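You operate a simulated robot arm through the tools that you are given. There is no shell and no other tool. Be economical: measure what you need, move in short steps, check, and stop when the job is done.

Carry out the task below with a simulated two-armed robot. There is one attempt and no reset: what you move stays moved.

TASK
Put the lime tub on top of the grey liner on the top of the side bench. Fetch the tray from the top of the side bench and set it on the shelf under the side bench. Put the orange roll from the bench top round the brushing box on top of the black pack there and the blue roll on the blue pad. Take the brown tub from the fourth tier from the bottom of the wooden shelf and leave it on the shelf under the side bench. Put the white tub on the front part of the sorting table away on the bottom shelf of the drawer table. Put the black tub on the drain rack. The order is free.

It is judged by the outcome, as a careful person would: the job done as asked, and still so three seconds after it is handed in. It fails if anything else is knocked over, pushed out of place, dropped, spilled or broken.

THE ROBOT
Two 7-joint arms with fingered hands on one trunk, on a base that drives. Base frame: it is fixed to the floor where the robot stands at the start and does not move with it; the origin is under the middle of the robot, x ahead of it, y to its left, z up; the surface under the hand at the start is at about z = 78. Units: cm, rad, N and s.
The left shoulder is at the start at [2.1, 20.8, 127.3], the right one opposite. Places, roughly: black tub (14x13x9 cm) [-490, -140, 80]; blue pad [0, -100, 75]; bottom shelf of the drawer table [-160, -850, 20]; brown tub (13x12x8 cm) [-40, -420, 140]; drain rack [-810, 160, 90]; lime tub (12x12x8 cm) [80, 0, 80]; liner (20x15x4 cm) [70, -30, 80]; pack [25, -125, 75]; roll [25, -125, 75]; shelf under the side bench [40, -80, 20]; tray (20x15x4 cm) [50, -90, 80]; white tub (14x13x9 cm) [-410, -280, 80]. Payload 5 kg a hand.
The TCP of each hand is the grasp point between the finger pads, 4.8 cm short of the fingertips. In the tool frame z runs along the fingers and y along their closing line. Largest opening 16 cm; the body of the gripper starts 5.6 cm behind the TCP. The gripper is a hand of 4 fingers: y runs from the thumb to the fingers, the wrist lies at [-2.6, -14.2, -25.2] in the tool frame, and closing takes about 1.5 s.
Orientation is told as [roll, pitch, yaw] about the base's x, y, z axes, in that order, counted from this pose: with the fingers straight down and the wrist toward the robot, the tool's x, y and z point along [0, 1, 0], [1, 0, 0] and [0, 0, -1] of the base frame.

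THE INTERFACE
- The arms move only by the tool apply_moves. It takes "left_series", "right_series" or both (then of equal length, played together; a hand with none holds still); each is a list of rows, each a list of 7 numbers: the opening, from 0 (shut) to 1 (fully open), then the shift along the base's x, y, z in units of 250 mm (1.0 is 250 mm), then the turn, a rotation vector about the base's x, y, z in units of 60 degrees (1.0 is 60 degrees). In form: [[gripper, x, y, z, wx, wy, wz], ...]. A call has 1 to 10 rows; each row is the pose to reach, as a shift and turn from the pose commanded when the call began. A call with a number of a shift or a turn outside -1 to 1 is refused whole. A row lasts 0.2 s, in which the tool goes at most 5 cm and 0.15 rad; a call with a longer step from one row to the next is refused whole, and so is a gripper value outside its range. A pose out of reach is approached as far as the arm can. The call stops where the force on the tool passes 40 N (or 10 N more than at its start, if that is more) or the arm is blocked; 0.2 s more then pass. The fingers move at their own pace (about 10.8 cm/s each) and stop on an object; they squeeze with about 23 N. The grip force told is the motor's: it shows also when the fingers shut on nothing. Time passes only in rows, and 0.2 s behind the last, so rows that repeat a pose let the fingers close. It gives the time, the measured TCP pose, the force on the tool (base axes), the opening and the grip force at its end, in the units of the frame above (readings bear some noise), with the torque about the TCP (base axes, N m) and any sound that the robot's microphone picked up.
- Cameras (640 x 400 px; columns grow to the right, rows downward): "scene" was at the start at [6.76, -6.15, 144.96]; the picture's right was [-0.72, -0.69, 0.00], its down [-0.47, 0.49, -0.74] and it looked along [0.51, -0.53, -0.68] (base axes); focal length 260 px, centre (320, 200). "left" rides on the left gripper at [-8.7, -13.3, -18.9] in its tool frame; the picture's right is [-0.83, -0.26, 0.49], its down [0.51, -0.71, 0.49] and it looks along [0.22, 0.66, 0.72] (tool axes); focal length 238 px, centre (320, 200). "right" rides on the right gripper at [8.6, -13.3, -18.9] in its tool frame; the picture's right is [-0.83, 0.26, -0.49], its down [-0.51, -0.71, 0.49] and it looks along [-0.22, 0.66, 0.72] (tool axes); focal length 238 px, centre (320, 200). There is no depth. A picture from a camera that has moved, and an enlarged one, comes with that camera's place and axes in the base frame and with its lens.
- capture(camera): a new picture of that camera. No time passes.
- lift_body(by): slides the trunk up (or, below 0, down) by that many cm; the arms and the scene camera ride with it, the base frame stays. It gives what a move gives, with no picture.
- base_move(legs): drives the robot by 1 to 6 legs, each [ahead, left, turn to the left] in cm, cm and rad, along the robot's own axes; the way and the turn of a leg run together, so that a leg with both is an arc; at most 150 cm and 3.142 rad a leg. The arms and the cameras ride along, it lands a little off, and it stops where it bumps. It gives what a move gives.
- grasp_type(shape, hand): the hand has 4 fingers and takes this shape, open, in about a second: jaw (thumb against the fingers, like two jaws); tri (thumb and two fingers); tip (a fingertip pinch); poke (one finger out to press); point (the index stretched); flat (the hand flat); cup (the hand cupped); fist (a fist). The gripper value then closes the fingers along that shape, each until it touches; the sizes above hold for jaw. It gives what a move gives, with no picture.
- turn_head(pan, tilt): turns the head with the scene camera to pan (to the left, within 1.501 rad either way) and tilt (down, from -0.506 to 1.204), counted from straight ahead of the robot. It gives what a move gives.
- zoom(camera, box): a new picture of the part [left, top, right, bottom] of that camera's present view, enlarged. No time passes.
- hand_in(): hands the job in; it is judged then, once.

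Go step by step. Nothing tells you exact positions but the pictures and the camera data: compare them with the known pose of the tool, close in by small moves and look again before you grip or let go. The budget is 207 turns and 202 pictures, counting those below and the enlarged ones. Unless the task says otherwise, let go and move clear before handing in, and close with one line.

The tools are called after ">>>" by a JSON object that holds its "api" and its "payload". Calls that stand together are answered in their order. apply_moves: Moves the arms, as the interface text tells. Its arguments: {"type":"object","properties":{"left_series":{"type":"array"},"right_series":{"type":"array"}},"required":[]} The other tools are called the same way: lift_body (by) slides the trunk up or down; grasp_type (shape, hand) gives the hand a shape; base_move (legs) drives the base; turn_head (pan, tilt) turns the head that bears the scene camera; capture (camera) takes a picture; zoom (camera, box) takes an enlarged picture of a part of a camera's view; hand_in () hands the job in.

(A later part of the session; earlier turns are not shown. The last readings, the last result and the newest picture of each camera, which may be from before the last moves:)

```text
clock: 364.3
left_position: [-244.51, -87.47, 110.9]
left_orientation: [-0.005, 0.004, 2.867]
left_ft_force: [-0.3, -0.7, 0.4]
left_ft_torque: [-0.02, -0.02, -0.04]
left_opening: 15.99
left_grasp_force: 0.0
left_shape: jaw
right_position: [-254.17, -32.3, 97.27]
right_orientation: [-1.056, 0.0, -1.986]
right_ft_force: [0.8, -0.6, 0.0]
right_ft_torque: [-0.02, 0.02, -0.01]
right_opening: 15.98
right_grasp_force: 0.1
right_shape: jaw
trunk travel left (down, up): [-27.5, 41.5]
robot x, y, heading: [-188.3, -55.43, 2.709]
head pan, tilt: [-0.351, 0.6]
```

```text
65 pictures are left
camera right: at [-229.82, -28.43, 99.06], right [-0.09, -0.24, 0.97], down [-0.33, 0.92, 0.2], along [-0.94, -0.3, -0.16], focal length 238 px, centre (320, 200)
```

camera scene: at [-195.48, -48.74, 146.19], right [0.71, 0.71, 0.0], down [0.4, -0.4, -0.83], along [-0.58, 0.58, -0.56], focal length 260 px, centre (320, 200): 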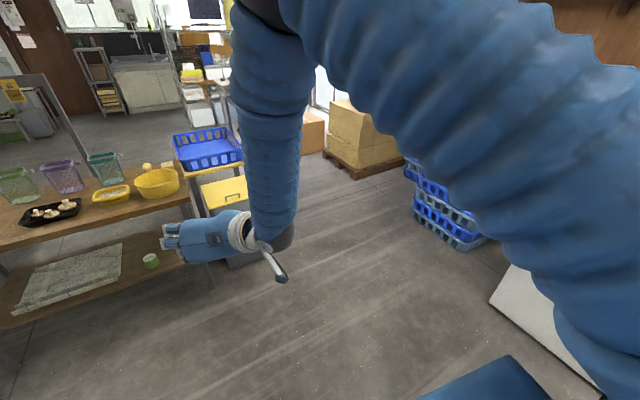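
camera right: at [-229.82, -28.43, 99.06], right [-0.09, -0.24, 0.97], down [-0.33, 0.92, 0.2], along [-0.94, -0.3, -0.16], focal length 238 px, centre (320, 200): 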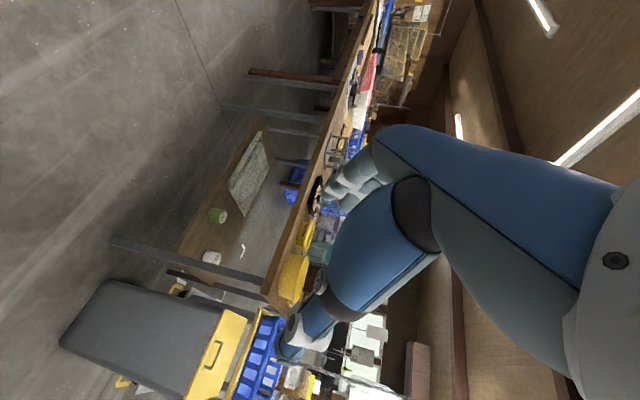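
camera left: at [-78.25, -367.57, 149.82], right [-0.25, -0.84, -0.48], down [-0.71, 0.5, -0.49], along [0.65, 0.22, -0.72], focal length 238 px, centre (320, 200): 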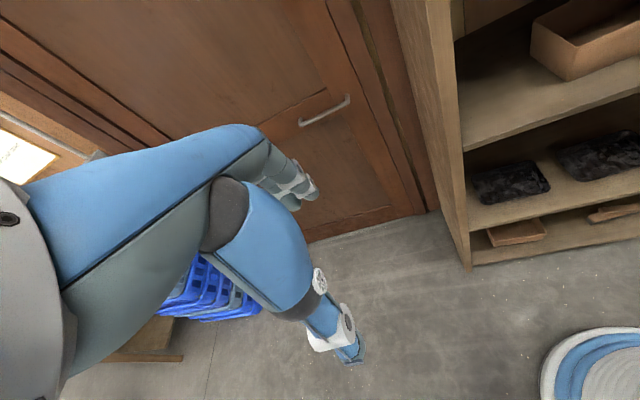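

The passage between cart and crates is about 100 cm wide at y≈90. I drive through it and turn toward the black tub.

>>> {"api": "base_move", "payload": {"legs": [[0, 0, 0.434], [30, -143, 0], [150, 0, 0], [85, 0, 0], [0, 0, 1.307]]}}

>>> {"api": "turn_head", "payload": {"pan": 0, "tilt": 0.4}}

>>> {"api": "capture", "payload": {"camera": "scene"}}

```text
clock: 373.2
left_position: [-260.59, 35.43, 110.78]
left_orientation: [-0.004, 0.004, -3.062]
left_ft_force: [-0.2, -0.3, -0.2]
left_ft_torque: [0.03, 0.03, -0.01]
left_opening: 16.01
left_grasp_force: 0.0
left_shape: jaw
right_position: [-288.93, 83.98, 97.3]
right_orientation: [-1.058, -0.003, -1.63]
right_ft_force: [0.4, -0.5, -0.1]
right_ft_torque: [0.03, 0.01, 0.03]
right_opening: 15.99
right_grasp_force: 0.1
right_shape: jaw
trunk travel left (down, up): [-27.5, 41.5]
robot x, y, heading: [-219.06, 85.13, 3.062]
head pan, tilt: [-0.351, 0.6]
stopped in leg 3: the robot was blocked; the commanded pose is now the measured one
```

```text
clock: 374.1
left_position: [-260.73, 35.56, 110.83]
left_orientation: [-0.002, 0.002, -3.061]
left_ft_force: [-0.7, -0.4, -0.7]
left_ft_torque: [-0.01, 0.02, 0.01]
left_opening: 16.01
left_grasp_force: 0.0
left_shape: jaw
right_position: [-288.97, 84.05, 97.33]
right_orientation: [-1.058, -0.002, -1.631]
right_ft_force: [0.5, -0.3, -0.5]
right_ft_torque: [0.02, 0.0, 0.0]
right_opening: 15.99
right_grasp_force: 0.0
right_shape: jaw
trunk travel left (down, up): [-27.5, 41.5]
robot x, y, heading: [-218.64, 85.14, 3.06]
head pan, tilt: [0.0, 0.4]
```

```text
64 pictures are left
camera scene: at [-229.46, 86.0, 148.01], right [0.08, 1.0, 0.0], down [0.39, -0.03, -0.92], along [-0.92, 0.07, -0.39], focal length 260 px, centre (320, 200)
```

scene: 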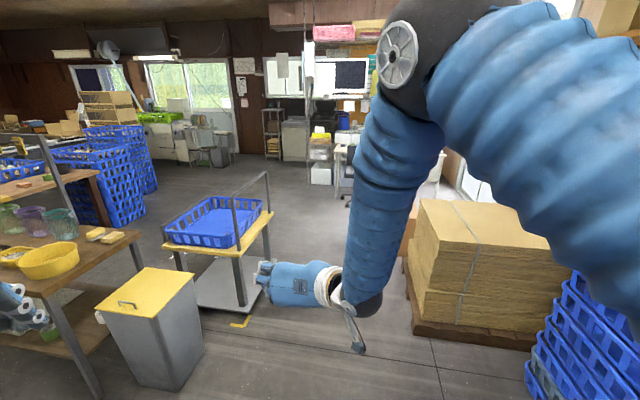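

The base got blocked; I look to the right to see by what.

>>> {"api": "turn_head", "payload": {"pan": -1.2, "tilt": 0.5}}

>>> {"api": "capture", "payload": {"camera": "scene"}}

>>> {"api": "capture", "payload": {"camera": "left"}}

```text
clock: 375.5
left_position: [-260.58, 35.53, 110.84]
left_orientation: [-0.004, 0.004, -3.061]
left_ft_force: [-0.4, -0.4, -0.4]
left_ft_torque: [0.02, 0.0, -0.01]
left_opening: 15.97
left_grasp_force: 0.2
left_shape: jaw
right_position: [-288.94, 84.16, 97.24]
right_orientation: [-1.059, -0.002, -1.632]
right_ft_force: [0.5, -0.1, -0.2]
right_ft_torque: [0.0, -0.03, -0.02]
right_opening: 15.97
right_grasp_force: 0.1
right_shape: jaw
trunk travel left (down, up): [-27.5, 41.5]
robot x, y, heading: [-218.8, 85.55, 3.06]
head pan, tilt: [-1.201, 0.499]
```

```text
63 pictures are left
camera scene: at [-222.85, 93.98, 147.1], right [0.96, 0.29, 0.0], down [0.14, -0.46, -0.88], along [-0.25, 0.84, -0.48], focal length 260 px, centre (320, 200)
```

scene: 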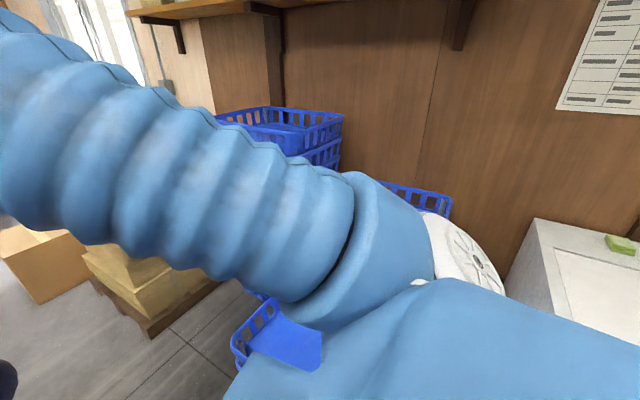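

```text
62 pictures are left
camera left: at [-248.24, 45.22, 129.76], right [0.19, 0.85, -0.48], down [0.75, -0.45, -0.49], along [-0.63, -0.27, -0.73], focal length 238 px, centre (320, 200)
```

left: 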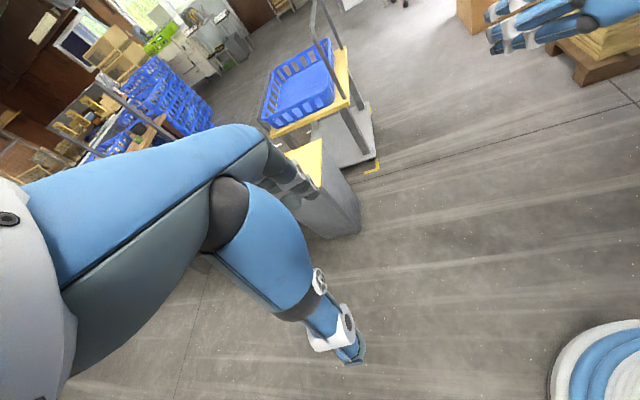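

The base touched the crates side. I tuck the left hand inward, strafe left, then thread through between bin/trolley and pallet.

>>> {"api": "apply_moves", "payload": {"left_series": [[1, -0.05, 0.16, 0, 0, 0, 0], [1, -0.1, 0.33, 0, 0, 0, 0], [1, -0.15, 0.5, 0, 0, 0, 0], [1, -0.2, 0.66, 0, 0, 0, 0], [1, -0.25, 0.8, 0, 0, 0, 0]]}}

>>> {"api": "base_move", "payload": {"legs": [[0, 15, 0.08], [70, 0, 0]]}}

>>> {"api": "turn_head", "payload": {"pan": 0.1, "tilt": 0.6}}

>>> {"api": "capture", "payload": {"camera": "scene"}}

```text
clock: 376.7
left_position: [-269.52, 55.28, 111.75]
left_orientation: [-0.001, 0.008, -3.063]
left_ft_force: [0.1, 0.5, 0.0]
left_ft_torque: [-0.15, -0.02, -0.01]
left_opening: 15.98
left_grasp_force: 0.0
left_shape: jaw
left hand out of reach, approached as far as the arm can: row 1, 2, 3, 4, 5
right_position: [-288.93, 84.2, 97.27]
right_orientation: [-1.058, -0.003, -1.632]
right_ft_force: [0.5, 0.0, -0.6]
right_ft_torque: [-0.1, 0.01, 0.09]
right_opening: 16.0
right_grasp_force: 0.0
right_shape: jaw
trunk travel left (down, up): [-27.5, 41.5]
robot x, y, heading: [-218.89, 85.44, 3.062]
head pan, tilt: [-1.201, 0.499]
```

```text
clock: 381.4
left_position: [-336.81, 36.09, 111.75]
left_orientation: [-0.002, 0.007, -2.983]
left_ft_force: [-0.3, 0.6, 0.1]
left_ft_torque: [0.03, -0.06, 0.0]
left_opening: 15.97
left_grasp_force: 0.0
left_shape: jaw
right_position: [-358.54, 63.29, 97.27]
right_orientation: [-1.057, -0.001, -1.551]
right_ft_force: [-0.8, 0.1, 0.1]
right_ft_torque: [-0.02, 0.02, 0.01]
right_opening: 16.01
right_grasp_force: 0.1
right_shape: jaw
trunk travel left (down, up): [-27.5, 41.5]
robot x, y, heading: [-289.06, 70.32, -3.14]
head pan, tilt: [-1.201, 0.499]
```

```text
clock: 382.9
left_position: [-336.87, 36.02, 111.85]
left_orientation: [-0.003, 0.008, -2.983]
left_ft_force: [0.0, 0.4, -0.5]
left_ft_torque: [0.0, -0.03, -0.01]
left_opening: 15.98
left_grasp_force: 0.1
left_shape: jaw
right_position: [-358.58, 63.34, 97.32]
right_orientation: [-1.058, -0.001, -1.553]
right_ft_force: [0.3, 0.2, -0.2]
right_ft_torque: [0.01, 0.0, 0.0]
right_opening: 16.01
right_grasp_force: 0.0
right_shape: jaw
trunk travel left (down, up): [-27.5, 41.5]
robot x, y, heading: [-288.82, 70.22, -3.139]
head pan, tilt: [0.099, 0.6]
```

```text
61 pictures are left
camera scene: at [-298.91, 69.13, 146.19], right [-0.1, 0.99, 0.0], down [0.56, 0.06, -0.82], along [-0.82, -0.08, -0.57], focal length 260 px, centre (320, 200)
```

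scene: 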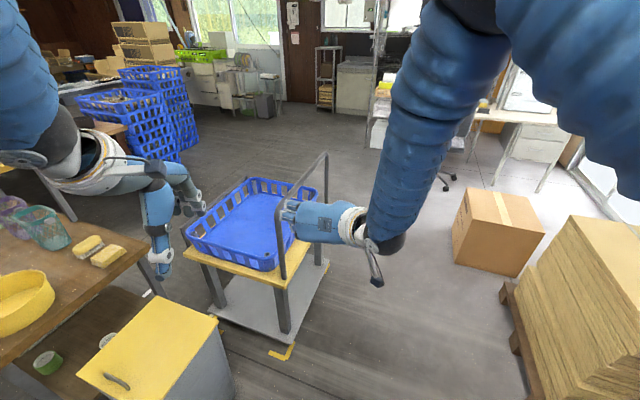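

The trolley handle (top z≈99) is close to the right hand. I raise the right hand 16 cm, then move diagonally through the middle of the gap.

>>> {"api": "apply_moves", "payload": {"right_series": [[1, 0.02, 0.03, 0.15, 0, 0, 0], [1, 0.05, 0.06, 0.3, 0, 0, 0], [1, 0.1, 0.1, 0.45, 0, 0, 0], [1, 0.15, 0.1, 0.64, 0, 0, 0]]}}

>>> {"api": "base_move", "payload": {"legs": [[31, -17, 0], [40, -21, 0], [90, 0, 0]]}}

>>> {"api": "turn_head", "payload": {"pan": 1.2, "tilt": 0.45}}

>>> {"api": "capture", "payload": {"camera": "scene"}}

```text
clock: 383.9
left_position: [-336.56, 36.06, 111.88]
left_orientation: [-0.003, 0.004, -2.981]
left_ft_force: [0.8, -0.3, 0.0]
left_ft_torque: [-0.03, 0.18, 0.01]
left_opening: 15.99
left_grasp_force: 0.0
left_shape: jaw
right_position: [-354.4, 66.09, 113.42]
right_orientation: [-1.056, -0.003, -1.55]
right_ft_force: [1.8, 0.3, -1.1]
right_ft_torque: [0.02, 0.23, -0.04]
right_opening: 15.99
right_grasp_force: 0.0
right_shape: jaw
trunk travel left (down, up): [-27.5, 41.5]
robot x, y, heading: [-289.13, 69.72, -3.137]
head pan, tilt: [0.099, 0.6]
```

```text
clock: 392.9
left_position: [-498.19, 74.68, 111.7]
left_orientation: [-0.005, 0.007, -2.983]
left_ft_force: [0.4, 0.5, 0.3]
left_ft_torque: [0.04, -0.07, -0.01]
left_opening: 15.99
left_grasp_force: 0.0
left_shape: jaw
right_position: [-515.85, 104.81, 113.25]
right_orientation: [-1.055, -0.002, -1.556]
right_ft_force: [0.7, 0.6, 0.4]
right_ft_torque: [-0.01, 0.0, -0.01]
right_opening: 16.02
right_grasp_force: 0.1
right_shape: jaw
trunk travel left (down, up): [-27.5, 41.5]
robot x, y, heading: [-450.03, 108.75, 3.138]
head pan, tilt: [0.099, 0.6]
```

```text
clock: 394.2
left_position: [-498.15, 74.78, 111.75]
left_orientation: [-0.003, 0.006, -2.984]
left_ft_force: [0.0, -0.4, -0.1]
left_ft_torque: [0.0, -0.02, 0.0]
left_opening: 15.99
left_grasp_force: 0.1
left_shape: jaw
right_position: [-515.92, 104.84, 113.28]
right_orientation: [-1.059, -0.002, -1.556]
right_ft_force: [1.0, 0.2, 0.2]
right_ft_torque: [-0.03, -0.02, -0.02]
right_opening: 15.99
right_grasp_force: 0.0
right_shape: jaw
trunk travel left (down, up): [-27.5, 41.5]
robot x, y, heading: [-450.04, 108.55, 3.141]
head pan, tilt: [1.201, 0.45]
```

```text
60 pictures are left
camera scene: at [-454.66, 100.01, 147.54], right [-0.93, 0.36, 0.0], down [0.16, 0.41, -0.9], along [-0.33, -0.84, -0.44], focal length 260 px, centre (320, 200)
```

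scene: 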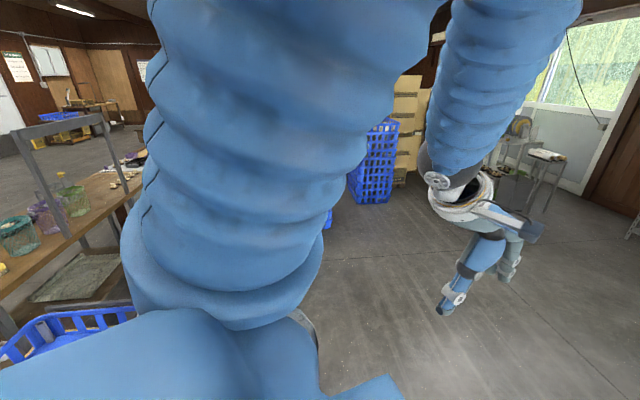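

Through. I advance a bit more, turn toward the sorting table's right end, approach, and look.

>>> {"api": "base_move", "payload": {"legs": [[45, 0, 0], [0, 0, 1.31], [75, 20, 0]]}}

>>> {"api": "turn_head", "payload": {"pan": 0, "tilt": 0.5}}

>>> {"api": "capture", "payload": {"camera": "scene"}}

```text
clock: 403.9
left_position: [-478.71, -25.5, 111.71]
left_orientation: [-0.003, 0.006, -1.71]
left_ft_force: [0.2, -0.8, 0.0]
left_ft_torque: [0.04, -0.02, 0.04]
left_opening: 15.97
left_grasp_force: 0.1
left_shape: jaw
right_position: [-512.68, -33.63, 113.29]
right_orientation: [-1.055, 0.0, -0.28]
right_ft_force: [-1.3, -0.5, -0.6]
right_ft_torque: [0.03, 0.0, -0.01]
right_opening: 15.98
right_grasp_force: 0.1
right_shape: jaw
trunk travel left (down, up): [-27.5, 41.5]
robot x, y, heading: [-497.28, 29.99, -1.874]
head pan, tilt: [1.201, 0.45]
```

```text
clock: 405.3
left_position: [-478.69, -25.49, 111.74]
left_orientation: [-0.003, 0.007, -1.71]
left_ft_force: [-0.2, -0.1, -0.9]
left_ft_torque: [0.0, -0.02, 0.02]
left_opening: 15.99
left_grasp_force: 0.0
left_shape: jaw
right_position: [-512.73, -33.69, 113.23]
right_orientation: [-1.055, -0.002, -0.28]
right_ft_force: [0.5, -0.6, -0.2]
right_ft_torque: [-0.02, 0.03, -0.02]
right_opening: 15.99
right_grasp_force: 0.0
right_shape: jaw
trunk travel left (down, up): [-27.5, 41.5]
robot x, y, heading: [-496.66, 30.44, -1.869]
head pan, tilt: [0.0, 0.499]
```

```text
59 pictures are left
camera scene: at [-500.24, 20.47, 147.1], right [-0.96, 0.29, 0.0], down [0.14, 0.46, -0.88], along [-0.26, -0.84, -0.48], focal length 260 px, centre (320, 200)
```

scene: 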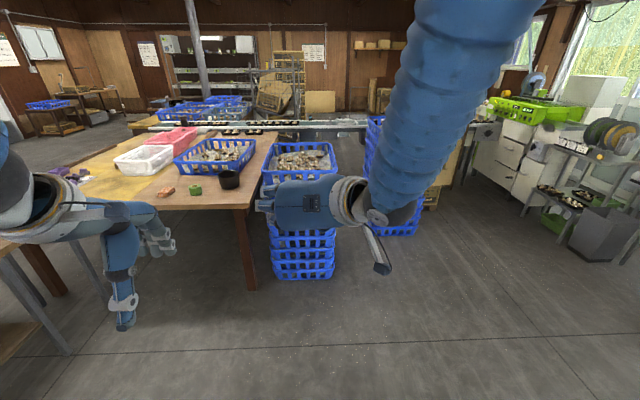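

The black tub is at about (-489,-143.5). I'll take it top-down with the left hand, so I move the right hand aside and drive into place.

>>> {"api": "apply_moves", "payload": {"right_series": [[1, -0.16, 0.08, 0, 0, 0, 0], [1, -0.32, 0.17, 0, 0, 0, 0], [1, -0.48, 0.25, 0, 0, 0, 0], [1, -0.64, 0.34, 0, 0, 0, 0], [1, -0.8, 0.42, 0, 0, 0, 0], [1, -0.94, 0.5, 0, 0, 0, 0]]}}

>>> {"api": "base_move", "payload": {"legs": [[0, 36, 0], [78, 0, 0]]}}

>>> {"api": "turn_head", "payload": {"pan": 0.25, "tilt": 0.7}}

>>> {"api": "capture", "payload": {"camera": "scene"}}

>>> {"api": "capture", "payload": {"camera": "left"}}

```text
clock: 406.7
left_position: [-478.76, -25.41, 111.81]
left_orientation: [-0.003, 0.005, -1.712]
left_ft_force: [0.8, 1.1, -0.3]
left_ft_torque: [-0.07, -0.1, 0.02]
left_opening: 15.96
left_grasp_force: 0.1
left_shape: jaw
right_position: [-536.36, -20.98, 113.18]
right_orientation: [-1.057, -0.004, -0.28]
right_ft_force: [-1.3, 0.1, -0.1]
right_ft_torque: [-0.01, -0.06, 0.07]
right_opening: 16.0
right_grasp_force: 0.1
right_shape: jaw
trunk travel left (down, up): [-27.5, 41.5]
robot x, y, heading: [-497.45, 30.2, -1.865]
head pan, tilt: [0.0, 0.499]
```

```text
clock: 408.8
left_position: [-448.4, -34.61, 111.66]
left_orientation: [-0.008, 0.007, -1.711]
left_ft_force: [3.5, -0.4, -0.2]
left_ft_torque: [0.08, 0.34, -0.06]
left_opening: 15.98
left_grasp_force: 0.0
left_shape: jaw
right_position: [-505.99, -30.35, 113.15]
right_orientation: [-1.056, 0.001, -0.281]
right_ft_force: [3.1, -1.3, 0.4]
right_ft_torque: [0.11, 0.21, -0.25]
right_opening: 15.99
right_grasp_force: 0.1
right_shape: jaw
trunk travel left (down, up): [-27.5, 41.5]
robot x, y, heading: [-466.96, 21.36, -1.869]
head pan, tilt: [0.0, 0.499]
stopped in leg 1: the robot was blocked; the commanded pose is now the measured one
```

```text
clock: 409.5
left_position: [-449.08, -34.6, 111.92]
left_orientation: [-0.004, 0.005, -1.71]
left_ft_force: [-0.9, -0.1, -0.2]
left_ft_torque: [-0.02, -0.01, 0.0]
left_opening: 15.98
left_grasp_force: 0.0
left_shape: jaw
right_position: [-506.58, -30.27, 113.16]
right_orientation: [-1.056, -0.003, -0.282]
right_ft_force: [-0.1, 1.1, -0.4]
right_ft_torque: [-0.03, -0.03, 0.01]
right_opening: 16.01
right_grasp_force: 0.1
right_shape: jaw
trunk travel left (down, up): [-27.5, 41.5]
robot x, y, heading: [-467.34, 21.25, -1.87]
head pan, tilt: [0.25, 0.7]
```

```text
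58 pictures are left
camera scene: at [-468.32, 11.64, 145.33], right [-1.0, 0.05, 0.0], down [0.03, 0.64, -0.77], along [-0.04, -0.76, -0.64], focal length 260 px, centre (320, 200)
```

scene: 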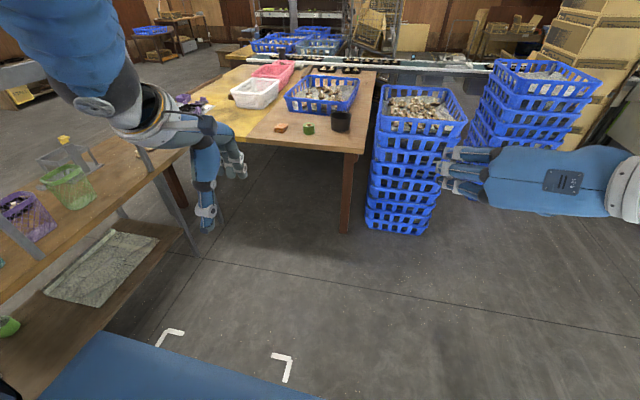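

```text
57 pictures are left
camera left: at [-455.86, -20.24, 130.73], right [-0.79, 0.38, -0.48], down [0.6, 0.63, -0.49], along [0.12, -0.68, -0.73], focal length 238 px, centre (320, 200)
```

left: 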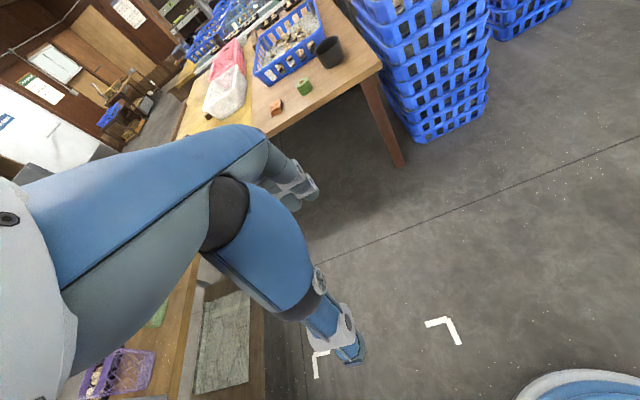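

The base brushed the limit on its left while strafing. The tub now measures (-490,-147); I move 5 cm right and drive ahead.

>>> {"api": "base_move", "payload": {"legs": [[0, -5, 0], [90, 0, 0]]}}

>>> {"api": "capture", "payload": {"camera": "scene"}}

>>> {"api": "capture", "payload": {"camera": "left"}}

```text
clock: 414.8
left_position: [-479.76, -118.33, 111.82]
left_orientation: [-0.001, 0.008, -1.709]
left_ft_force: [-0.1, -0.2, 0.5]
left_ft_torque: [0.04, -0.02, -0.03]
left_opening: 15.99
left_grasp_force: 0.1
left_shape: jaw
right_position: [-537.15, -114.03, 113.11]
right_orientation: [-1.055, -0.002, -0.278]
right_ft_force: [-0.4, -0.3, -0.2]
right_ft_torque: [0.05, -0.02, 0.0]
right_opening: 16.0
right_grasp_force: 0.0
right_shape: jaw
trunk travel left (down, up): [-27.5, 41.5]
robot x, y, heading: [-498.23, -62.56, -1.862]
head pan, tilt: [0.25, 0.7]
```

```text
56 pictures are left
camera scene: at [-498.98, -72.18, 145.32], right [-1.0, 0.05, 0.0], down [0.03, 0.64, -0.76], along [-0.04, -0.76, -0.64], focal length 260 px, centre (320, 200)
```

scene: 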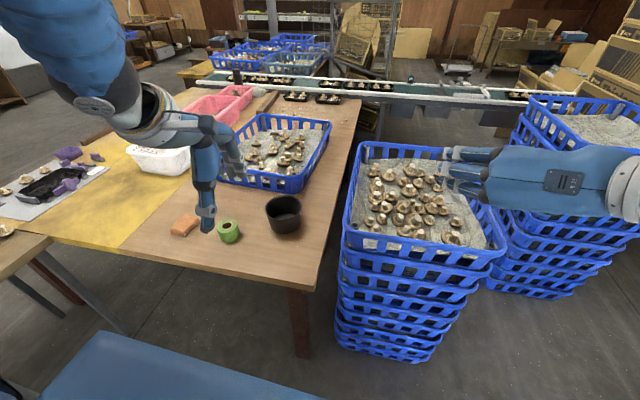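

```text
55 pictures are left
camera left: at [-486.44, -104.02, 130.71], right [-0.79, 0.37, -0.48], down [0.6, 0.64, -0.49], along [0.12, -0.68, -0.73], focal length 238 px, centre (320, 200)
```

left: 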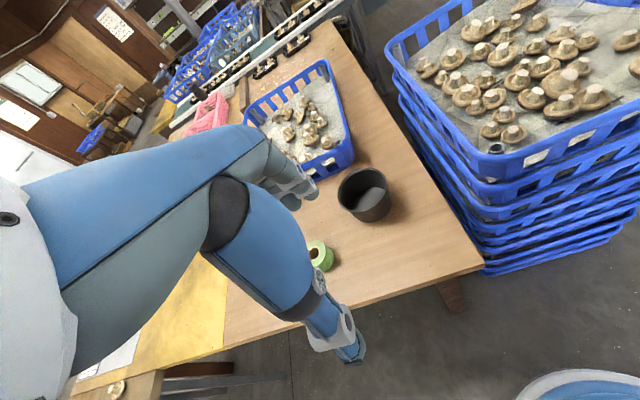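

Tub centre (-489.3,-143.8), rim z≈82.5; the blue crate behind is far enough. I move the left hand above it.

>>> {"api": "apply_moves", "payload": {"left_series": [[1, -0.07, -0.17, 0, 0, 0, 0], [1, -0.14, -0.34, 0, 0, 0, 0], [1, -0.21, -0.51, 0, 0, 0, 0], [1, -0.28, -0.68, 0, 0, 0, 0], [1, -0.34, -0.85, 0, 0, 0, 0], [1, -0.38, -1.0, 0, 0, 0, 0], [1, -0.38, -1.0, -0.18, 0, 0, 0], [1, -0.38, -1.0, -0.36, 0, 0, 0], [1, -0.38, -1.0, -0.55, 0, 0, 0]]}}

>>> {"api": "capture", "payload": {"camera": "left"}}

>>> {"api": "zoom", "payload": {"camera": "scene", "box": [190, 90, 390, 290]}}

```text
clock: 416.8
left_position: [-489.21, -143.45, 98.14]
left_orientation: [-0.001, 0.008, -1.709]
left_ft_force: [0.0, -1.2, 1.5]
left_ft_torque: [0.19, -0.04, -0.01]
left_opening: 16.01
left_grasp_force: 0.1
left_shape: jaw
right_position: [-537.19, -114.15, 113.09]
right_orientation: [-1.054, -0.002, -0.278]
right_ft_force: [0.0, -0.6, 0.7]
right_ft_torque: [0.05, -0.01, -0.02]
right_opening: 16.0
right_grasp_force: 0.1
right_shape: jaw
trunk travel left (down, up): [-27.5, 41.5]
robot x, y, heading: [-498.27, -62.64, -1.864]
head pan, tilt: [0.25, 0.7]
```

```text
54 pictures are left
camera left: at [-495.9, -129.12, 117.0], right [-0.79, 0.37, -0.48], down [0.6, 0.64, -0.49], along [0.12, -0.68, -0.73], focal length 238 px, centre (320, 200)
```

left: 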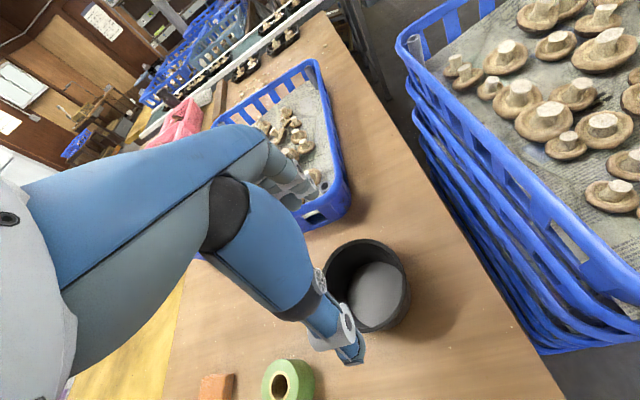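

```text
2.00 times, centred on (290, 190) of scene
camera zoom: at [-498.98, -72.32, 145.31], right [-1.0, 0.05, 0.0], down [0.03, 0.64, -0.76], along [-0.03, -0.76, -0.65], focal length 519 px, centre (380, 220)
```

zoom: 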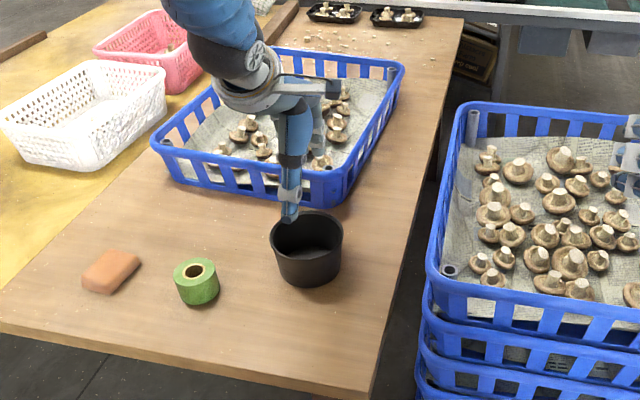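

The crate's rim corner is close to where the far fingers would come down. I turn the hand 60° clockwise about the vertical so the fingers straddle free space.

>>> {"api": "apply_moves", "payload": {"left_series": [[1, 0, 0, 0, 0, 0, -0.142], [1, 0, 0, 0, 0, 0, -0.284], [1, 0, 0, 0, 0, 0, -0.426], [1, 0, 0, 0, 0, 0, -0.568], [1, 0, 0, 0, 0, 0, -0.71], [1, 0, 0, 0, 0, 0, -0.852], [1, 0, 0, 0, 0, 0, -0.99]]}}

>>> {"api": "capture", "payload": {"camera": "left"}}

>>> {"api": "zoom", "payload": {"camera": "scene", "box": [190, 90, 390, 290]}}

```text
clock: 418.4
left_position: [-489.05, -143.36, 97.93]
left_orientation: [-0.005, 0.005, -2.745]
left_ft_force: [-0.4, -1.0, 0.6]
left_ft_torque: [0.05, -0.01, 0.02]
left_opening: 15.96
left_grasp_force: 0.1
left_shape: jaw
right_position: [-537.14, -114.12, 113.1]
right_orientation: [-1.056, -0.002, -0.278]
right_ft_force: [0.7, 0.6, -0.8]
right_ft_torque: [0.01, 0.04, -0.07]
right_opening: 15.98
right_grasp_force: 0.0
right_shape: jaw
trunk travel left (down, up): [-27.5, 41.5]
robot x, y, heading: [-498.33, -62.49, -1.863]
head pan, tilt: [0.25, 0.7]
```

```text
52 pictures are left
camera left: at [-480.25, -130.26, 116.93], right [-0.08, 0.87, -0.48], down [0.85, -0.19, -0.49], along [-0.52, -0.45, -0.73], focal length 238 px, centre (320, 200)
```

left: 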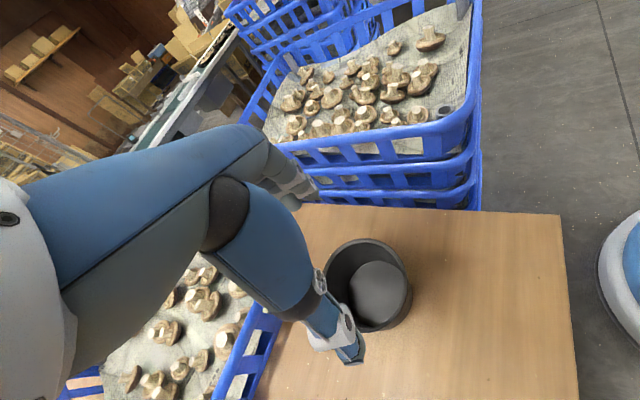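

```text
2.00 times, centred on (290, 190) of scene
camera zoom: at [-498.94, -72.2, 145.32], right [-1.0, 0.05, 0.0], down [0.03, 0.64, -0.76], along [-0.03, -0.76, -0.64], focal length 519 px, centre (380, 220)
```

zoom: 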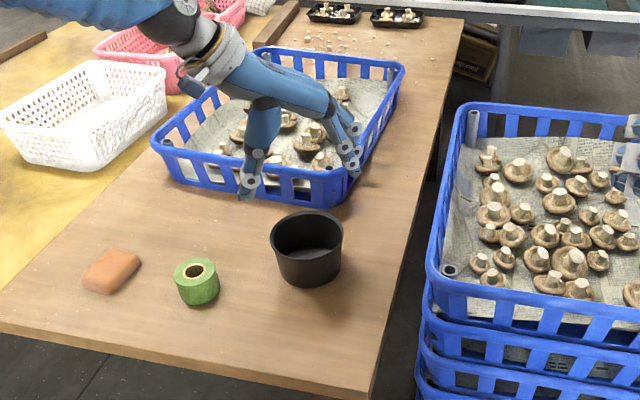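

The hand is centred over the tub with clear space around. I descend and grip.

>>> {"api": "apply_moves", "payload": {"left_series": [[1, 0.01, 0, -0.18, 0, 0, 0], [1, 0.01, 0, -0.36, 0, 0, 0], [1, 0.01, 0, -0.54, 0, 0, 0], [1, 0.01, 0, -0.68, 0, 0, 0], [1, 0.01, 0, -0.75, 0, 0, 0]]}}

>>> {"api": "capture", "payload": {"camera": "left"}}

>>> {"api": "zoom", "payload": {"camera": "scene", "box": [190, 90, 390, 290]}}

```text
clock: 419.6
left_position: [-489.48, -143.6, 80.41]
left_orientation: [0.0, -0.008, -2.742]
left_ft_force: [4.2, 9.4, 28.3]
left_ft_torque: [0.2, -0.1, 0.0]
left_opening: 16.0
left_grasp_force: 0.1
left_shape: jaw
right_position: [-537.07, -114.04, 113.26]
right_orientation: [-1.057, -0.002, -0.279]
right_ft_force: [-0.6, -0.8, -0.4]
right_ft_torque: [0.1, 0.02, -0.01]
right_opening: 15.99
right_grasp_force: 0.0
right_shape: jaw
trunk travel left (down, up): [-27.5, 41.5]
robot x, y, heading: [-497.83, -62.36, -1.867]
head pan, tilt: [0.25, 0.7]
stopped in row 5 (left hand): the force on the tool passed its limit at 43 N (the readings are from after the stop); the commanded pose is now the measured one
```

```text
50 pictures are left
camera left: at [-480.54, -130.35, 99.09], right [-0.09, 0.87, -0.49], down [0.85, -0.19, -0.5], along [-0.52, -0.46, -0.72], focal length 238 px, centre (320, 200)
```

left: 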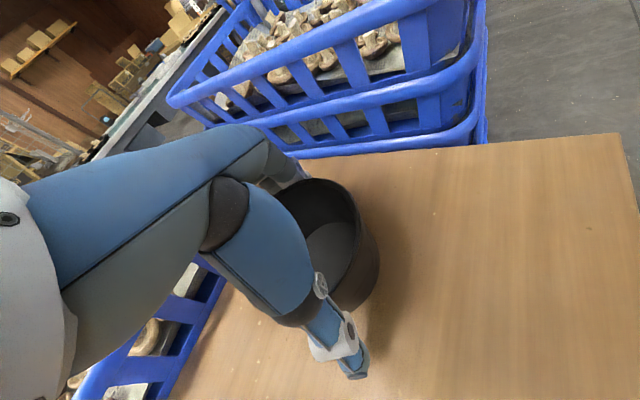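

```text
2.00 times, centred on (290, 190) of scene
camera zoom: at [-498.93, -72.03, 145.35], right [-1.0, 0.04, 0.0], down [0.03, 0.64, -0.77], along [-0.03, -0.76, -0.64], focal length 519 px, centre (380, 220)
```

zoom: 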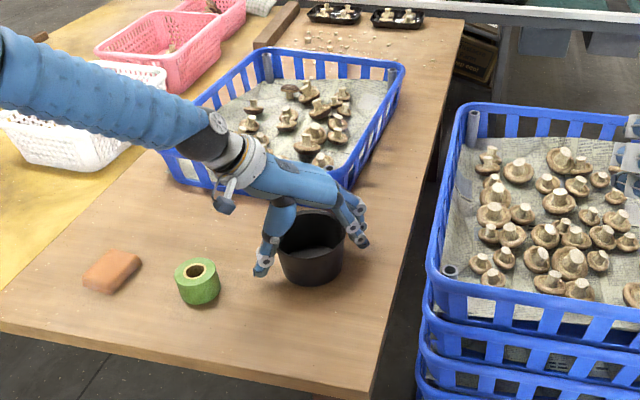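

The fingertips touch the table (surface ≈ 75.6). I raise 0.8 cm and close.

>>> {"api": "apply_moves", "payload": {"left_series": [[1, 0.01, 0.01, 0.035, 0, 0, 0], [0.8, 0.01, 0.01, 0.035, 0, 0, 0], [0.6, 0.01, 0.01, 0.035, 0, 0, 0], [0.3, 0.01, 0.01, 0.035, 0, 0, 0], [0, 0.01, 0.01, 0.035, 0, 0, 0], [0, 0.01, 0.01, 0.035, 0, 0, 0], [0, 0.01, 0.01, 0.035, 0, 0, 0]]}}

>>> {"api": "apply_moves", "payload": {"left_series": [[0, 0, 0, 0.06, 0, 0, 0], [0, 0, 0, 0.14, 0, 0, 0], [0, 0, 0, 0.2, 0, 0, 0]]}}

>>> {"api": "capture", "payload": {"camera": "left"}}

>>> {"api": "zoom", "payload": {"camera": "scene", "box": [190, 90, 390, 290]}}

```text
clock: 421.2
left_position: [-489.12, -143.24, 80.72]
left_orientation: [0.0, -0.004, -2.744]
left_ft_force: [0.8, -0.1, 0.8]
left_ft_torque: [-0.04, -0.01, 0.04]
left_opening: 13.62
left_grasp_force: 22.8
left_shape: jaw
right_position: [-537.18, -114.02, 113.14]
right_orientation: [-1.055, -0.001, -0.28]
right_ft_force: [0.2, -0.3, -0.2]
right_ft_torque: [-0.02, -0.01, 0.03]
right_opening: 15.99
right_grasp_force: 0.1
right_shape: jaw
trunk travel left (down, up): [-27.5, 41.5]
robot x, y, heading: [-498.14, -62.7, -1.865]
head pan, tilt: [0.25, 0.7]
```

```text
clock: 422.0
left_position: [-489.15, -143.42, 85.82]
left_orientation: [0.001, -0.005, -2.743]
left_ft_force: [-0.7, 0.8, -2.4]
left_ft_torque: [-0.09, 0.04, 0.01]
left_opening: 13.66
left_grasp_force: 22.8
left_shape: jaw
right_position: [-537.18, -114.03, 113.23]
right_orientation: [-1.055, -0.005, -0.279]
right_ft_force: [-0.2, 0.8, 0.0]
right_ft_torque: [-0.05, 0.0, 0.01]
right_opening: 16.0
right_grasp_force: 0.1
right_shape: jaw
trunk travel left (down, up): [-27.5, 41.5]
robot x, y, heading: [-498.31, -62.59, -1.871]
head pan, tilt: [0.25, 0.7]
```

```text
48 pictures are left
camera left: at [-480.28, -130.14, 104.67], right [-0.09, 0.87, -0.49], down [0.85, -0.19, -0.49], along [-0.52, -0.46, -0.72], focal length 238 px, centre (320, 200)
```

left: 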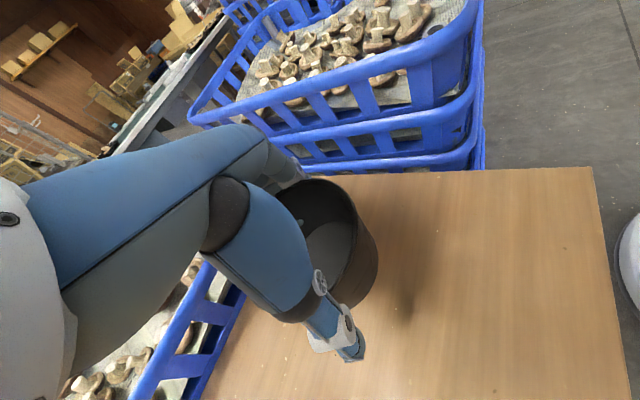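

```text
2.00 times, centred on (290, 190) of scene
camera zoom: at [-498.96, -72.1, 145.33], right [-1.0, 0.05, 0.0], down [0.03, 0.64, -0.76], along [-0.03, -0.76, -0.64], focal length 519 px, centre (380, 220)
```

zoom: 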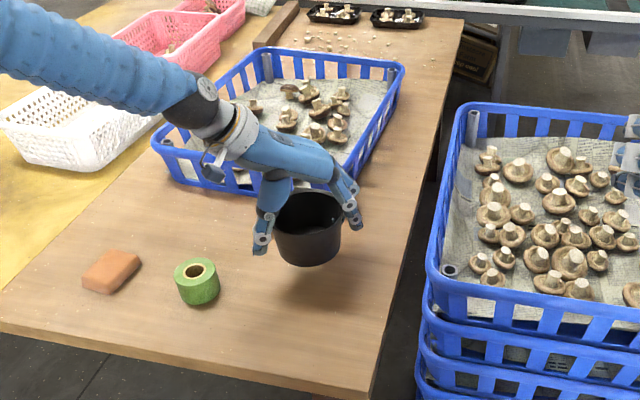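

The black tub is held. I lift it higher, back off, and head toward the sink area for the drain rack.

>>> {"api": "apply_moves", "payload": {"left_series": [[0, 0, 0, 0.18, 0, 0, 0], [0, 0, 0, 0.36, 0, 0, 0], [0, 0, 0, 0.54, 0, 0, 0], [0, 0, 0, 0.72, 0, 0, 0]]}}

>>> {"api": "base_move", "payload": {"legs": [[-70, -20, 0], [0, 0, -1.752], [110, 0, 0]]}}

>>> {"api": "turn_head", "payload": {"pan": 0, "tilt": 0.4}}

>>> {"api": "capture", "payload": {"camera": "scene"}}

```text
clock: 423.0
left_position: [-489.13, -143.18, 103.7]
left_orientation: [-0.001, 0.0, -2.745]
left_ft_force: [0.4, 2.5, -3.5]
left_ft_torque: [-0.17, 0.0, 0.01]
left_opening: 13.66
left_grasp_force: 23.2
left_shape: jaw
right_position: [-537.24, -114.04, 113.27]
right_orientation: [-1.057, -0.003, -0.28]
right_ft_force: [-0.1, 0.4, -0.3]
right_ft_torque: [-0.02, -0.02, 0.03]
right_opening: 16.01
right_grasp_force: 0.1
right_shape: jaw
trunk travel left (down, up): [-27.5, 41.5]
robot x, y, heading: [-498.09, -62.42, -1.866]
head pan, tilt: [0.25, 0.7]
```

```text
clock: 436.4
left_position: [-675.78, 59.91, 103.89]
left_orientation: [0.0, -0.004, 1.827]
left_ft_force: [-1.2, -0.3, -0.7]
left_ft_torque: [-0.03, 0.0, 0.01]
left_opening: 13.65
left_grasp_force: 23.3
left_shape: jaw
right_position: [-640.1, 103.31, 113.2]
right_orientation: [-1.057, -0.001, -1.99]
right_ft_force: [0.9, -2.4, 0.1]
right_ft_torque: [-0.06, 0.01, 0.14]
right_opening: 15.98
right_grasp_force: 0.1
right_shape: jaw
trunk travel left (down, up): [-27.5, 41.5]
robot x, y, heading: [-594.68, 57.59, 2.705]
head pan, tilt: [0.25, 0.7]
```

```text
clock: 437.2
left_position: [-675.81, 59.88, 103.88]
left_orientation: [0.0, -0.004, 1.826]
left_ft_force: [-0.9, 0.4, -0.6]
left_ft_torque: [-0.02, 0.0, 0.0]
left_opening: 13.65
left_grasp_force: 23.6
left_shape: jaw
right_position: [-639.86, 103.27, 113.09]
right_orientation: [-1.056, -0.004, -1.992]
right_ft_force: [0.4, -2.1, 0.5]
right_ft_torque: [-0.03, -0.02, 0.11]
right_opening: 15.98
right_grasp_force: 0.1
right_shape: jaw
trunk travel left (down, up): [-27.5, 41.5]
robot x, y, heading: [-594.26, 57.47, 2.706]
head pan, tilt: [0.0, 0.4]
```

```text
46 pictures are left
camera scene: at [-603.9, 61.74, 148.0], right [0.42, 0.91, 0.0], down [0.35, -0.16, -0.92], along [-0.83, 0.39, -0.39], focal length 260 px, centre (320, 200)
```

scene: 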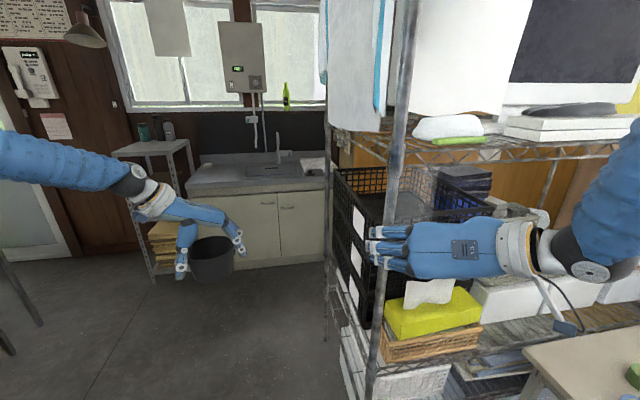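

The wire rack is close to the right hand, so I back off 20 cm first, then zoom toward the sink counter.

>>> {"api": "base_move", "payload": {"legs": [[-20, 0, 0], [0, 30, 0]]}}

>>> {"api": "zoom", "payload": {"camera": "scene", "box": [160, 60, 480, 260]}}

```text
clock: 440.4
left_position: [-670.38, 24.05, 103.83]
left_orientation: [-0.004, -0.003, 1.822]
left_ft_force: [-0.3, -0.9, -0.4]
left_ft_torque: [0.07, -0.03, 0.01]
left_opening: 13.64
left_grasp_force: 22.9
left_shape: jaw
right_position: [-634.3, 67.2, 113.06]
right_orientation: [-1.055, -0.001, -1.998]
right_ft_force: [-0.7, -0.5, 0.6]
right_ft_torque: [0.05, -0.04, -0.07]
right_opening: 15.98
right_grasp_force: 0.1
right_shape: jaw
trunk travel left (down, up): [-27.5, 41.5]
robot x, y, heading: [-589.34, 21.45, 2.698]
head pan, tilt: [0.0, 0.4]
```

```text
2.00 times, centred on (320, 160) of scene
camera zoom: at [-598.48, 25.52, 148.01], right [0.43, 0.9, 0.0], down [0.35, -0.17, -0.92], along [-0.83, 0.4, -0.39], focal length 519 px, centre (320, 280)
```

zoom: 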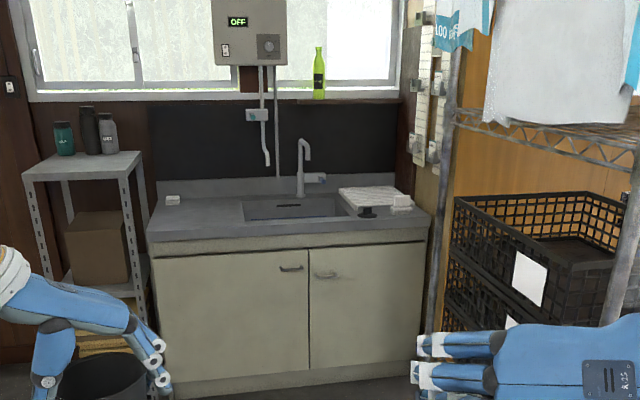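

The drain rack is the white ridged board right of the sink, centre about (-800,150). I raise the right hand out of the way before approaching beside the wire rack.

>>> {"api": "apply_moves", "payload": {"right_series": [[1, 0.08, 0.02, 0.17, 0, 0, 0], [1, 0.16, 0.05, 0.34, 0, 0, 0], [1, 0.24, 0.07, 0.51, 0, 0, 0], [1, 0.32, 0.1, 0.68, 0, 0, 0], [1, 0.4, 0.12, 0.84, 0, 0, 0], [1, 0.48, 0.15, 1.0, 0, 0, 0]]}}

>>> {"api": "apply_moves", "payload": {"right_series": [[1, 0.03, 0.01, 0.15, 0, 0, 0], [1, 0.06, 0.02, 0.3, 0, 0, 0], [1, 0.09, 0.03, 0.4, 0, 0, 0]]}}

>>> {"api": "base_move", "payload": {"legs": [[0, 22, 0], [75, 0, 0]]}}

>>> {"api": "turn_head", "payload": {"pan": -0.2, "tilt": 0.55}}

>>> {"api": "capture", "payload": {"camera": "scene"}}

```text
clock: 441.8
left_position: [-670.33, 24.17, 103.81]
left_orientation: [-0.002, -0.003, 1.821]
left_ft_force: [0.1, -0.3, -0.3]
left_ft_torque: [0.0, 0.01, 0.05]
left_opening: 13.66
left_grasp_force: 23.3
left_shape: jaw
right_position: [-622.15, 72.17, 137.85]
right_orientation: [-1.056, -0.007, -1.992]
right_ft_force: [0.6, 0.4, -0.1]
right_ft_torque: [-0.02, 0.02, 0.03]
right_opening: 16.02
right_grasp_force: 0.0
right_shape: jaw
right hand out of reach, approached as far as the arm can: row 6
trunk travel left (down, up): [-27.5, 41.5]
robot x, y, heading: [-589.17, 21.35, 2.698]
head pan, tilt: [0.0, 0.4]
```

```text
clock: 442.6
left_position: [-670.32, 24.36, 103.83]
left_orientation: [-0.001, -0.003, 1.823]
left_ft_force: [0.2, 0.7, -0.7]
left_ft_torque: [0.01, 0.03, 0.04]
left_opening: 13.68
left_grasp_force: 23.2
left_shape: jaw
right_position: [-620.35, 74.89, 147.68]
right_orientation: [-1.057, -0.006, -1.992]
right_ft_force: [-0.1, 0.3, 0.3]
right_ft_torque: [0.0, 0.03, 0.03]
right_opening: 15.99
right_grasp_force: 0.0
right_shape: jaw
right hand out of reach, approached as far as the arm can: row 1, 2, 3
trunk travel left (down, up): [-27.5, 41.5]
robot x, y, heading: [-588.54, 21.36, 2.696]
head pan, tilt: [0.0, 0.4]
```

```text
clock: 448.0
left_position: [-747.59, 35.66, 103.82]
left_orientation: [-0.001, -0.004, 1.827]
left_ft_force: [-1.2, 0.3, -1.1]
left_ft_torque: [-0.03, -0.03, -0.01]
left_opening: 13.67
left_grasp_force: 22.7
left_shape: jaw
right_position: [-698.12, 86.85, 147.65]
right_orientation: [-1.056, -0.007, -1.989]
right_ft_force: [0.5, 0.8, -1.1]
right_ft_torque: [0.0, -0.04, -0.03]
right_opening: 16.02
right_grasp_force: 0.1
right_shape: jaw
trunk travel left (down, up): [-27.5, 41.5]
robot x, y, heading: [-666.27, 33.33, 2.707]
head pan, tilt: [0.0, 0.4]
```

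```text
clock: 448.7
left_position: [-747.64, 35.56, 103.84]
left_orientation: [0.001, -0.003, 1.826]
left_ft_force: [0.0, 0.5, -1.2]
left_ft_torque: [0.05, 0.03, -0.03]
left_opening: 13.67
left_grasp_force: 23.1
left_shape: jaw
right_position: [-697.92, 86.81, 147.6]
right_orientation: [-1.058, -0.005, -1.99]
right_ft_force: [0.7, -0.9, 0.9]
right_ft_torque: [0.03, 0.03, 0.01]
right_opening: 16.01
right_grasp_force: 0.0
right_shape: jaw
trunk travel left (down, up): [-27.5, 41.5]
robot x, y, heading: [-666.61, 33.0, 2.7]
head pan, tilt: [-0.201, 0.55]
```

```text
44 pictures are left
camera scene: at [-674.52, 38.95, 146.64], right [0.59, 0.8, 0.0], down [0.42, -0.31, -0.85], along [-0.69, 0.51, -0.52], focal length 260 px, centre (320, 200)
```

scene: 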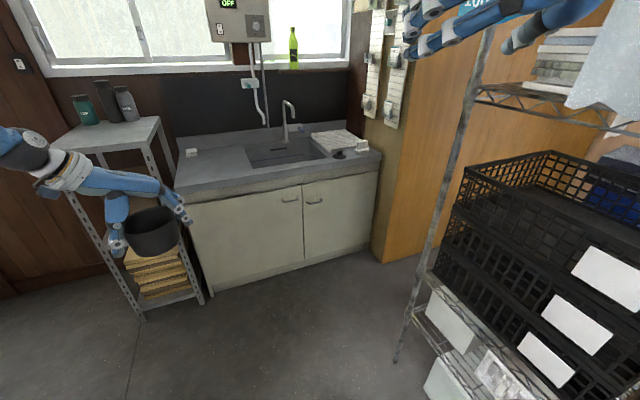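

Good view of the counter and board. I bring the held tub inward, then approach between counter and wire rack in a first stage.

>>> {"api": "apply_moves", "payload": {"left_series": [[0, 0.06, 0.16, 0, 0, 0, 0.06], [0, 0.13, 0.33, 0, 0, 0, 0.12], [0, 0.2, 0.5, 0, 0, 0, 0.18], [0, 0.27, 0.66, 0, 0, 0, 0.24], [0, 0.34, 0.82, 0, 0, 0, 0.3], [0, 0.4, 0.98, 0, 0, 0, 0.36]]}}

>>> {"api": "base_move", "payload": {"legs": [[65, -8, -0.05]]}}

>>> {"api": "turn_head", "payload": {"pan": -0.3, "tilt": 0.6}}

>>> {"api": "capture", "payload": {"camera": "scene"}}

>>> {"api": "capture", "payload": {"camera": "left"}}

```text
clock: 450.1
left_position: [-737.69, 60.19, 103.79]
left_orientation: [0.002, 0.0, 2.206]
left_ft_force: [0.0, 0.5, 0.3]
left_ft_torque: [-0.04, -0.04, 0.02]
left_opening: 13.66
left_grasp_force: 22.8
left_shape: jaw
right_position: [-697.79, 87.1, 147.51]
right_orientation: [-1.056, -0.007, -1.988]
right_ft_force: [1.9, 1.6, 0.0]
right_ft_torque: [-0.11, 0.11, 0.2]
right_opening: 16.01
right_grasp_force: 0.0
right_shape: jaw
trunk travel left (down, up): [-27.5, 41.5]
robot x, y, heading: [-666.27, 33.25, 2.704]
head pan, tilt: [-0.201, 0.55]
```

```text
clock: 451.5
left_position: [-744.78, 64.89, 103.89]
left_orientation: [0.0, -0.005, 2.199]
left_ft_force: [-0.4, 0.1, -1.2]
left_ft_torque: [0.01, -0.02, 0.0]
left_opening: 13.65
left_grasp_force: 23.4
left_shape: jaw
right_position: [-704.84, 91.02, 147.88]
right_orientation: [-1.057, -0.002, -1.995]
right_ft_force: [1.5, 0.7, 0.4]
right_ft_torque: [0.17, 0.03, -0.25]
right_opening: 15.97
right_grasp_force: 0.1
right_shape: jaw
trunk travel left (down, up): [-27.5, 41.5]
robot x, y, heading: [-673.54, 37.67, 2.7]
head pan, tilt: [-0.201, 0.55]
stopped in leg 1: the robot was blocked; the commanded pose is now the measured one
```

```text
clock: 452.1
left_position: [-744.74, 64.84, 103.91]
left_orientation: [-0.002, -0.006, 2.196]
left_ft_force: [-0.1, -0.5, -0.2]
left_ft_torque: [0.02, -0.01, 0.03]
left_opening: 13.64
left_grasp_force: 23.2
left_shape: jaw
right_position: [-704.8, 91.01, 147.76]
right_orientation: [-1.058, -0.002, -1.992]
right_ft_force: [0.1, 0.7, -0.7]
right_ft_torque: [0.02, -0.04, -0.01]
right_opening: 16.0
right_grasp_force: 0.0
right_shape: jaw
trunk travel left (down, up): [-27.5, 41.5]
robot x, y, heading: [-673.48, 37.6, 2.696]
head pan, tilt: [-0.3, 0.6]
```

```text
43 pictures are left
camera scene: at [-681.01, 43.8, 146.21], right [0.68, 0.74, 0.0], down [0.42, -0.38, -0.83], along [-0.61, 0.56, -0.56], focal length 260 px, centre (320, 200)
```

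scene: 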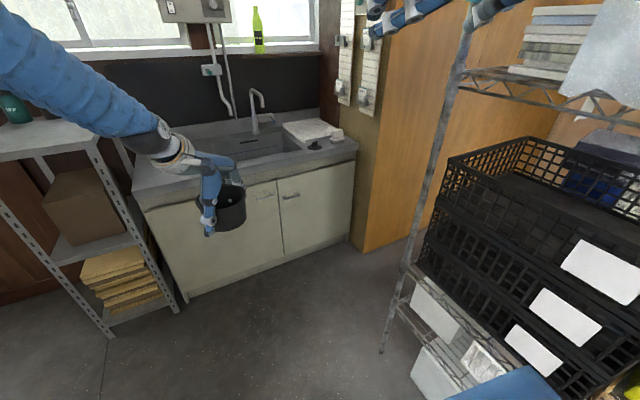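

```text
42 pictures are left
camera left: at [-729.94, 59.24, 122.67], right [0.83, 0.28, -0.49], down [0.01, -0.87, -0.49], along [-0.56, 0.41, -0.72], focal length 238 px, centre (320, 200)
```

left: 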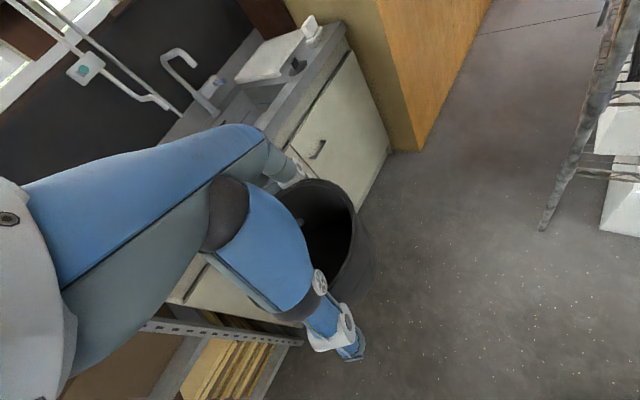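

Blocked again after 8 cm; I look to the right to find the contact.

>>> {"api": "turn_head", "payload": {"pan": -1.2, "tilt": 0.2}}

>>> {"api": "capture", "payload": {"camera": "scene"}}

```text
clock: 453.4
left_position: [-744.67, 64.95, 103.92]
left_orientation: [-0.002, -0.005, 2.196]
left_ft_force: [0.0, -0.2, -0.4]
left_ft_torque: [-0.02, -0.02, 0.0]
left_opening: 13.64
left_grasp_force: 23.3
left_shape: jaw
right_position: [-704.88, 91.12, 147.77]
right_orientation: [-1.058, 0.0, -1.994]
right_ft_force: [0.1, 0.1, -0.9]
right_ft_torque: [-0.01, 0.0, 0.01]
right_opening: 15.99
right_grasp_force: 0.1
right_shape: jaw
trunk travel left (down, up): [-27.5, 41.5]
robot x, y, heading: [-673.57, 38.21, 2.697]
head pan, tilt: [-1.201, 0.201]
```

```text
41 pictures are left
camera scene: at [-673.84, 47.11, 149.89], right [1.0, -0.07, 0.0], down [-0.01, -0.2, -0.98], along [0.07, 0.98, -0.2], focal length 260 px, centre (320, 200)
```

scene: 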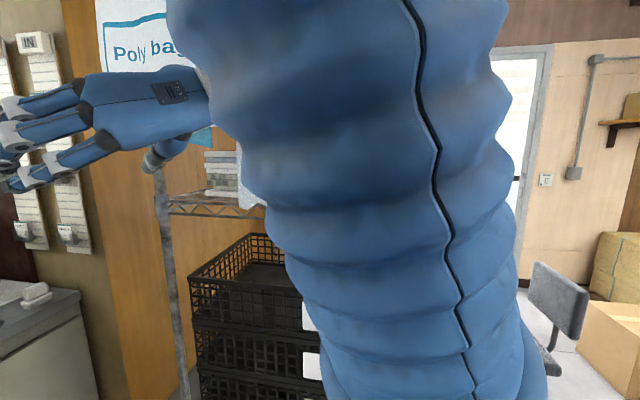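

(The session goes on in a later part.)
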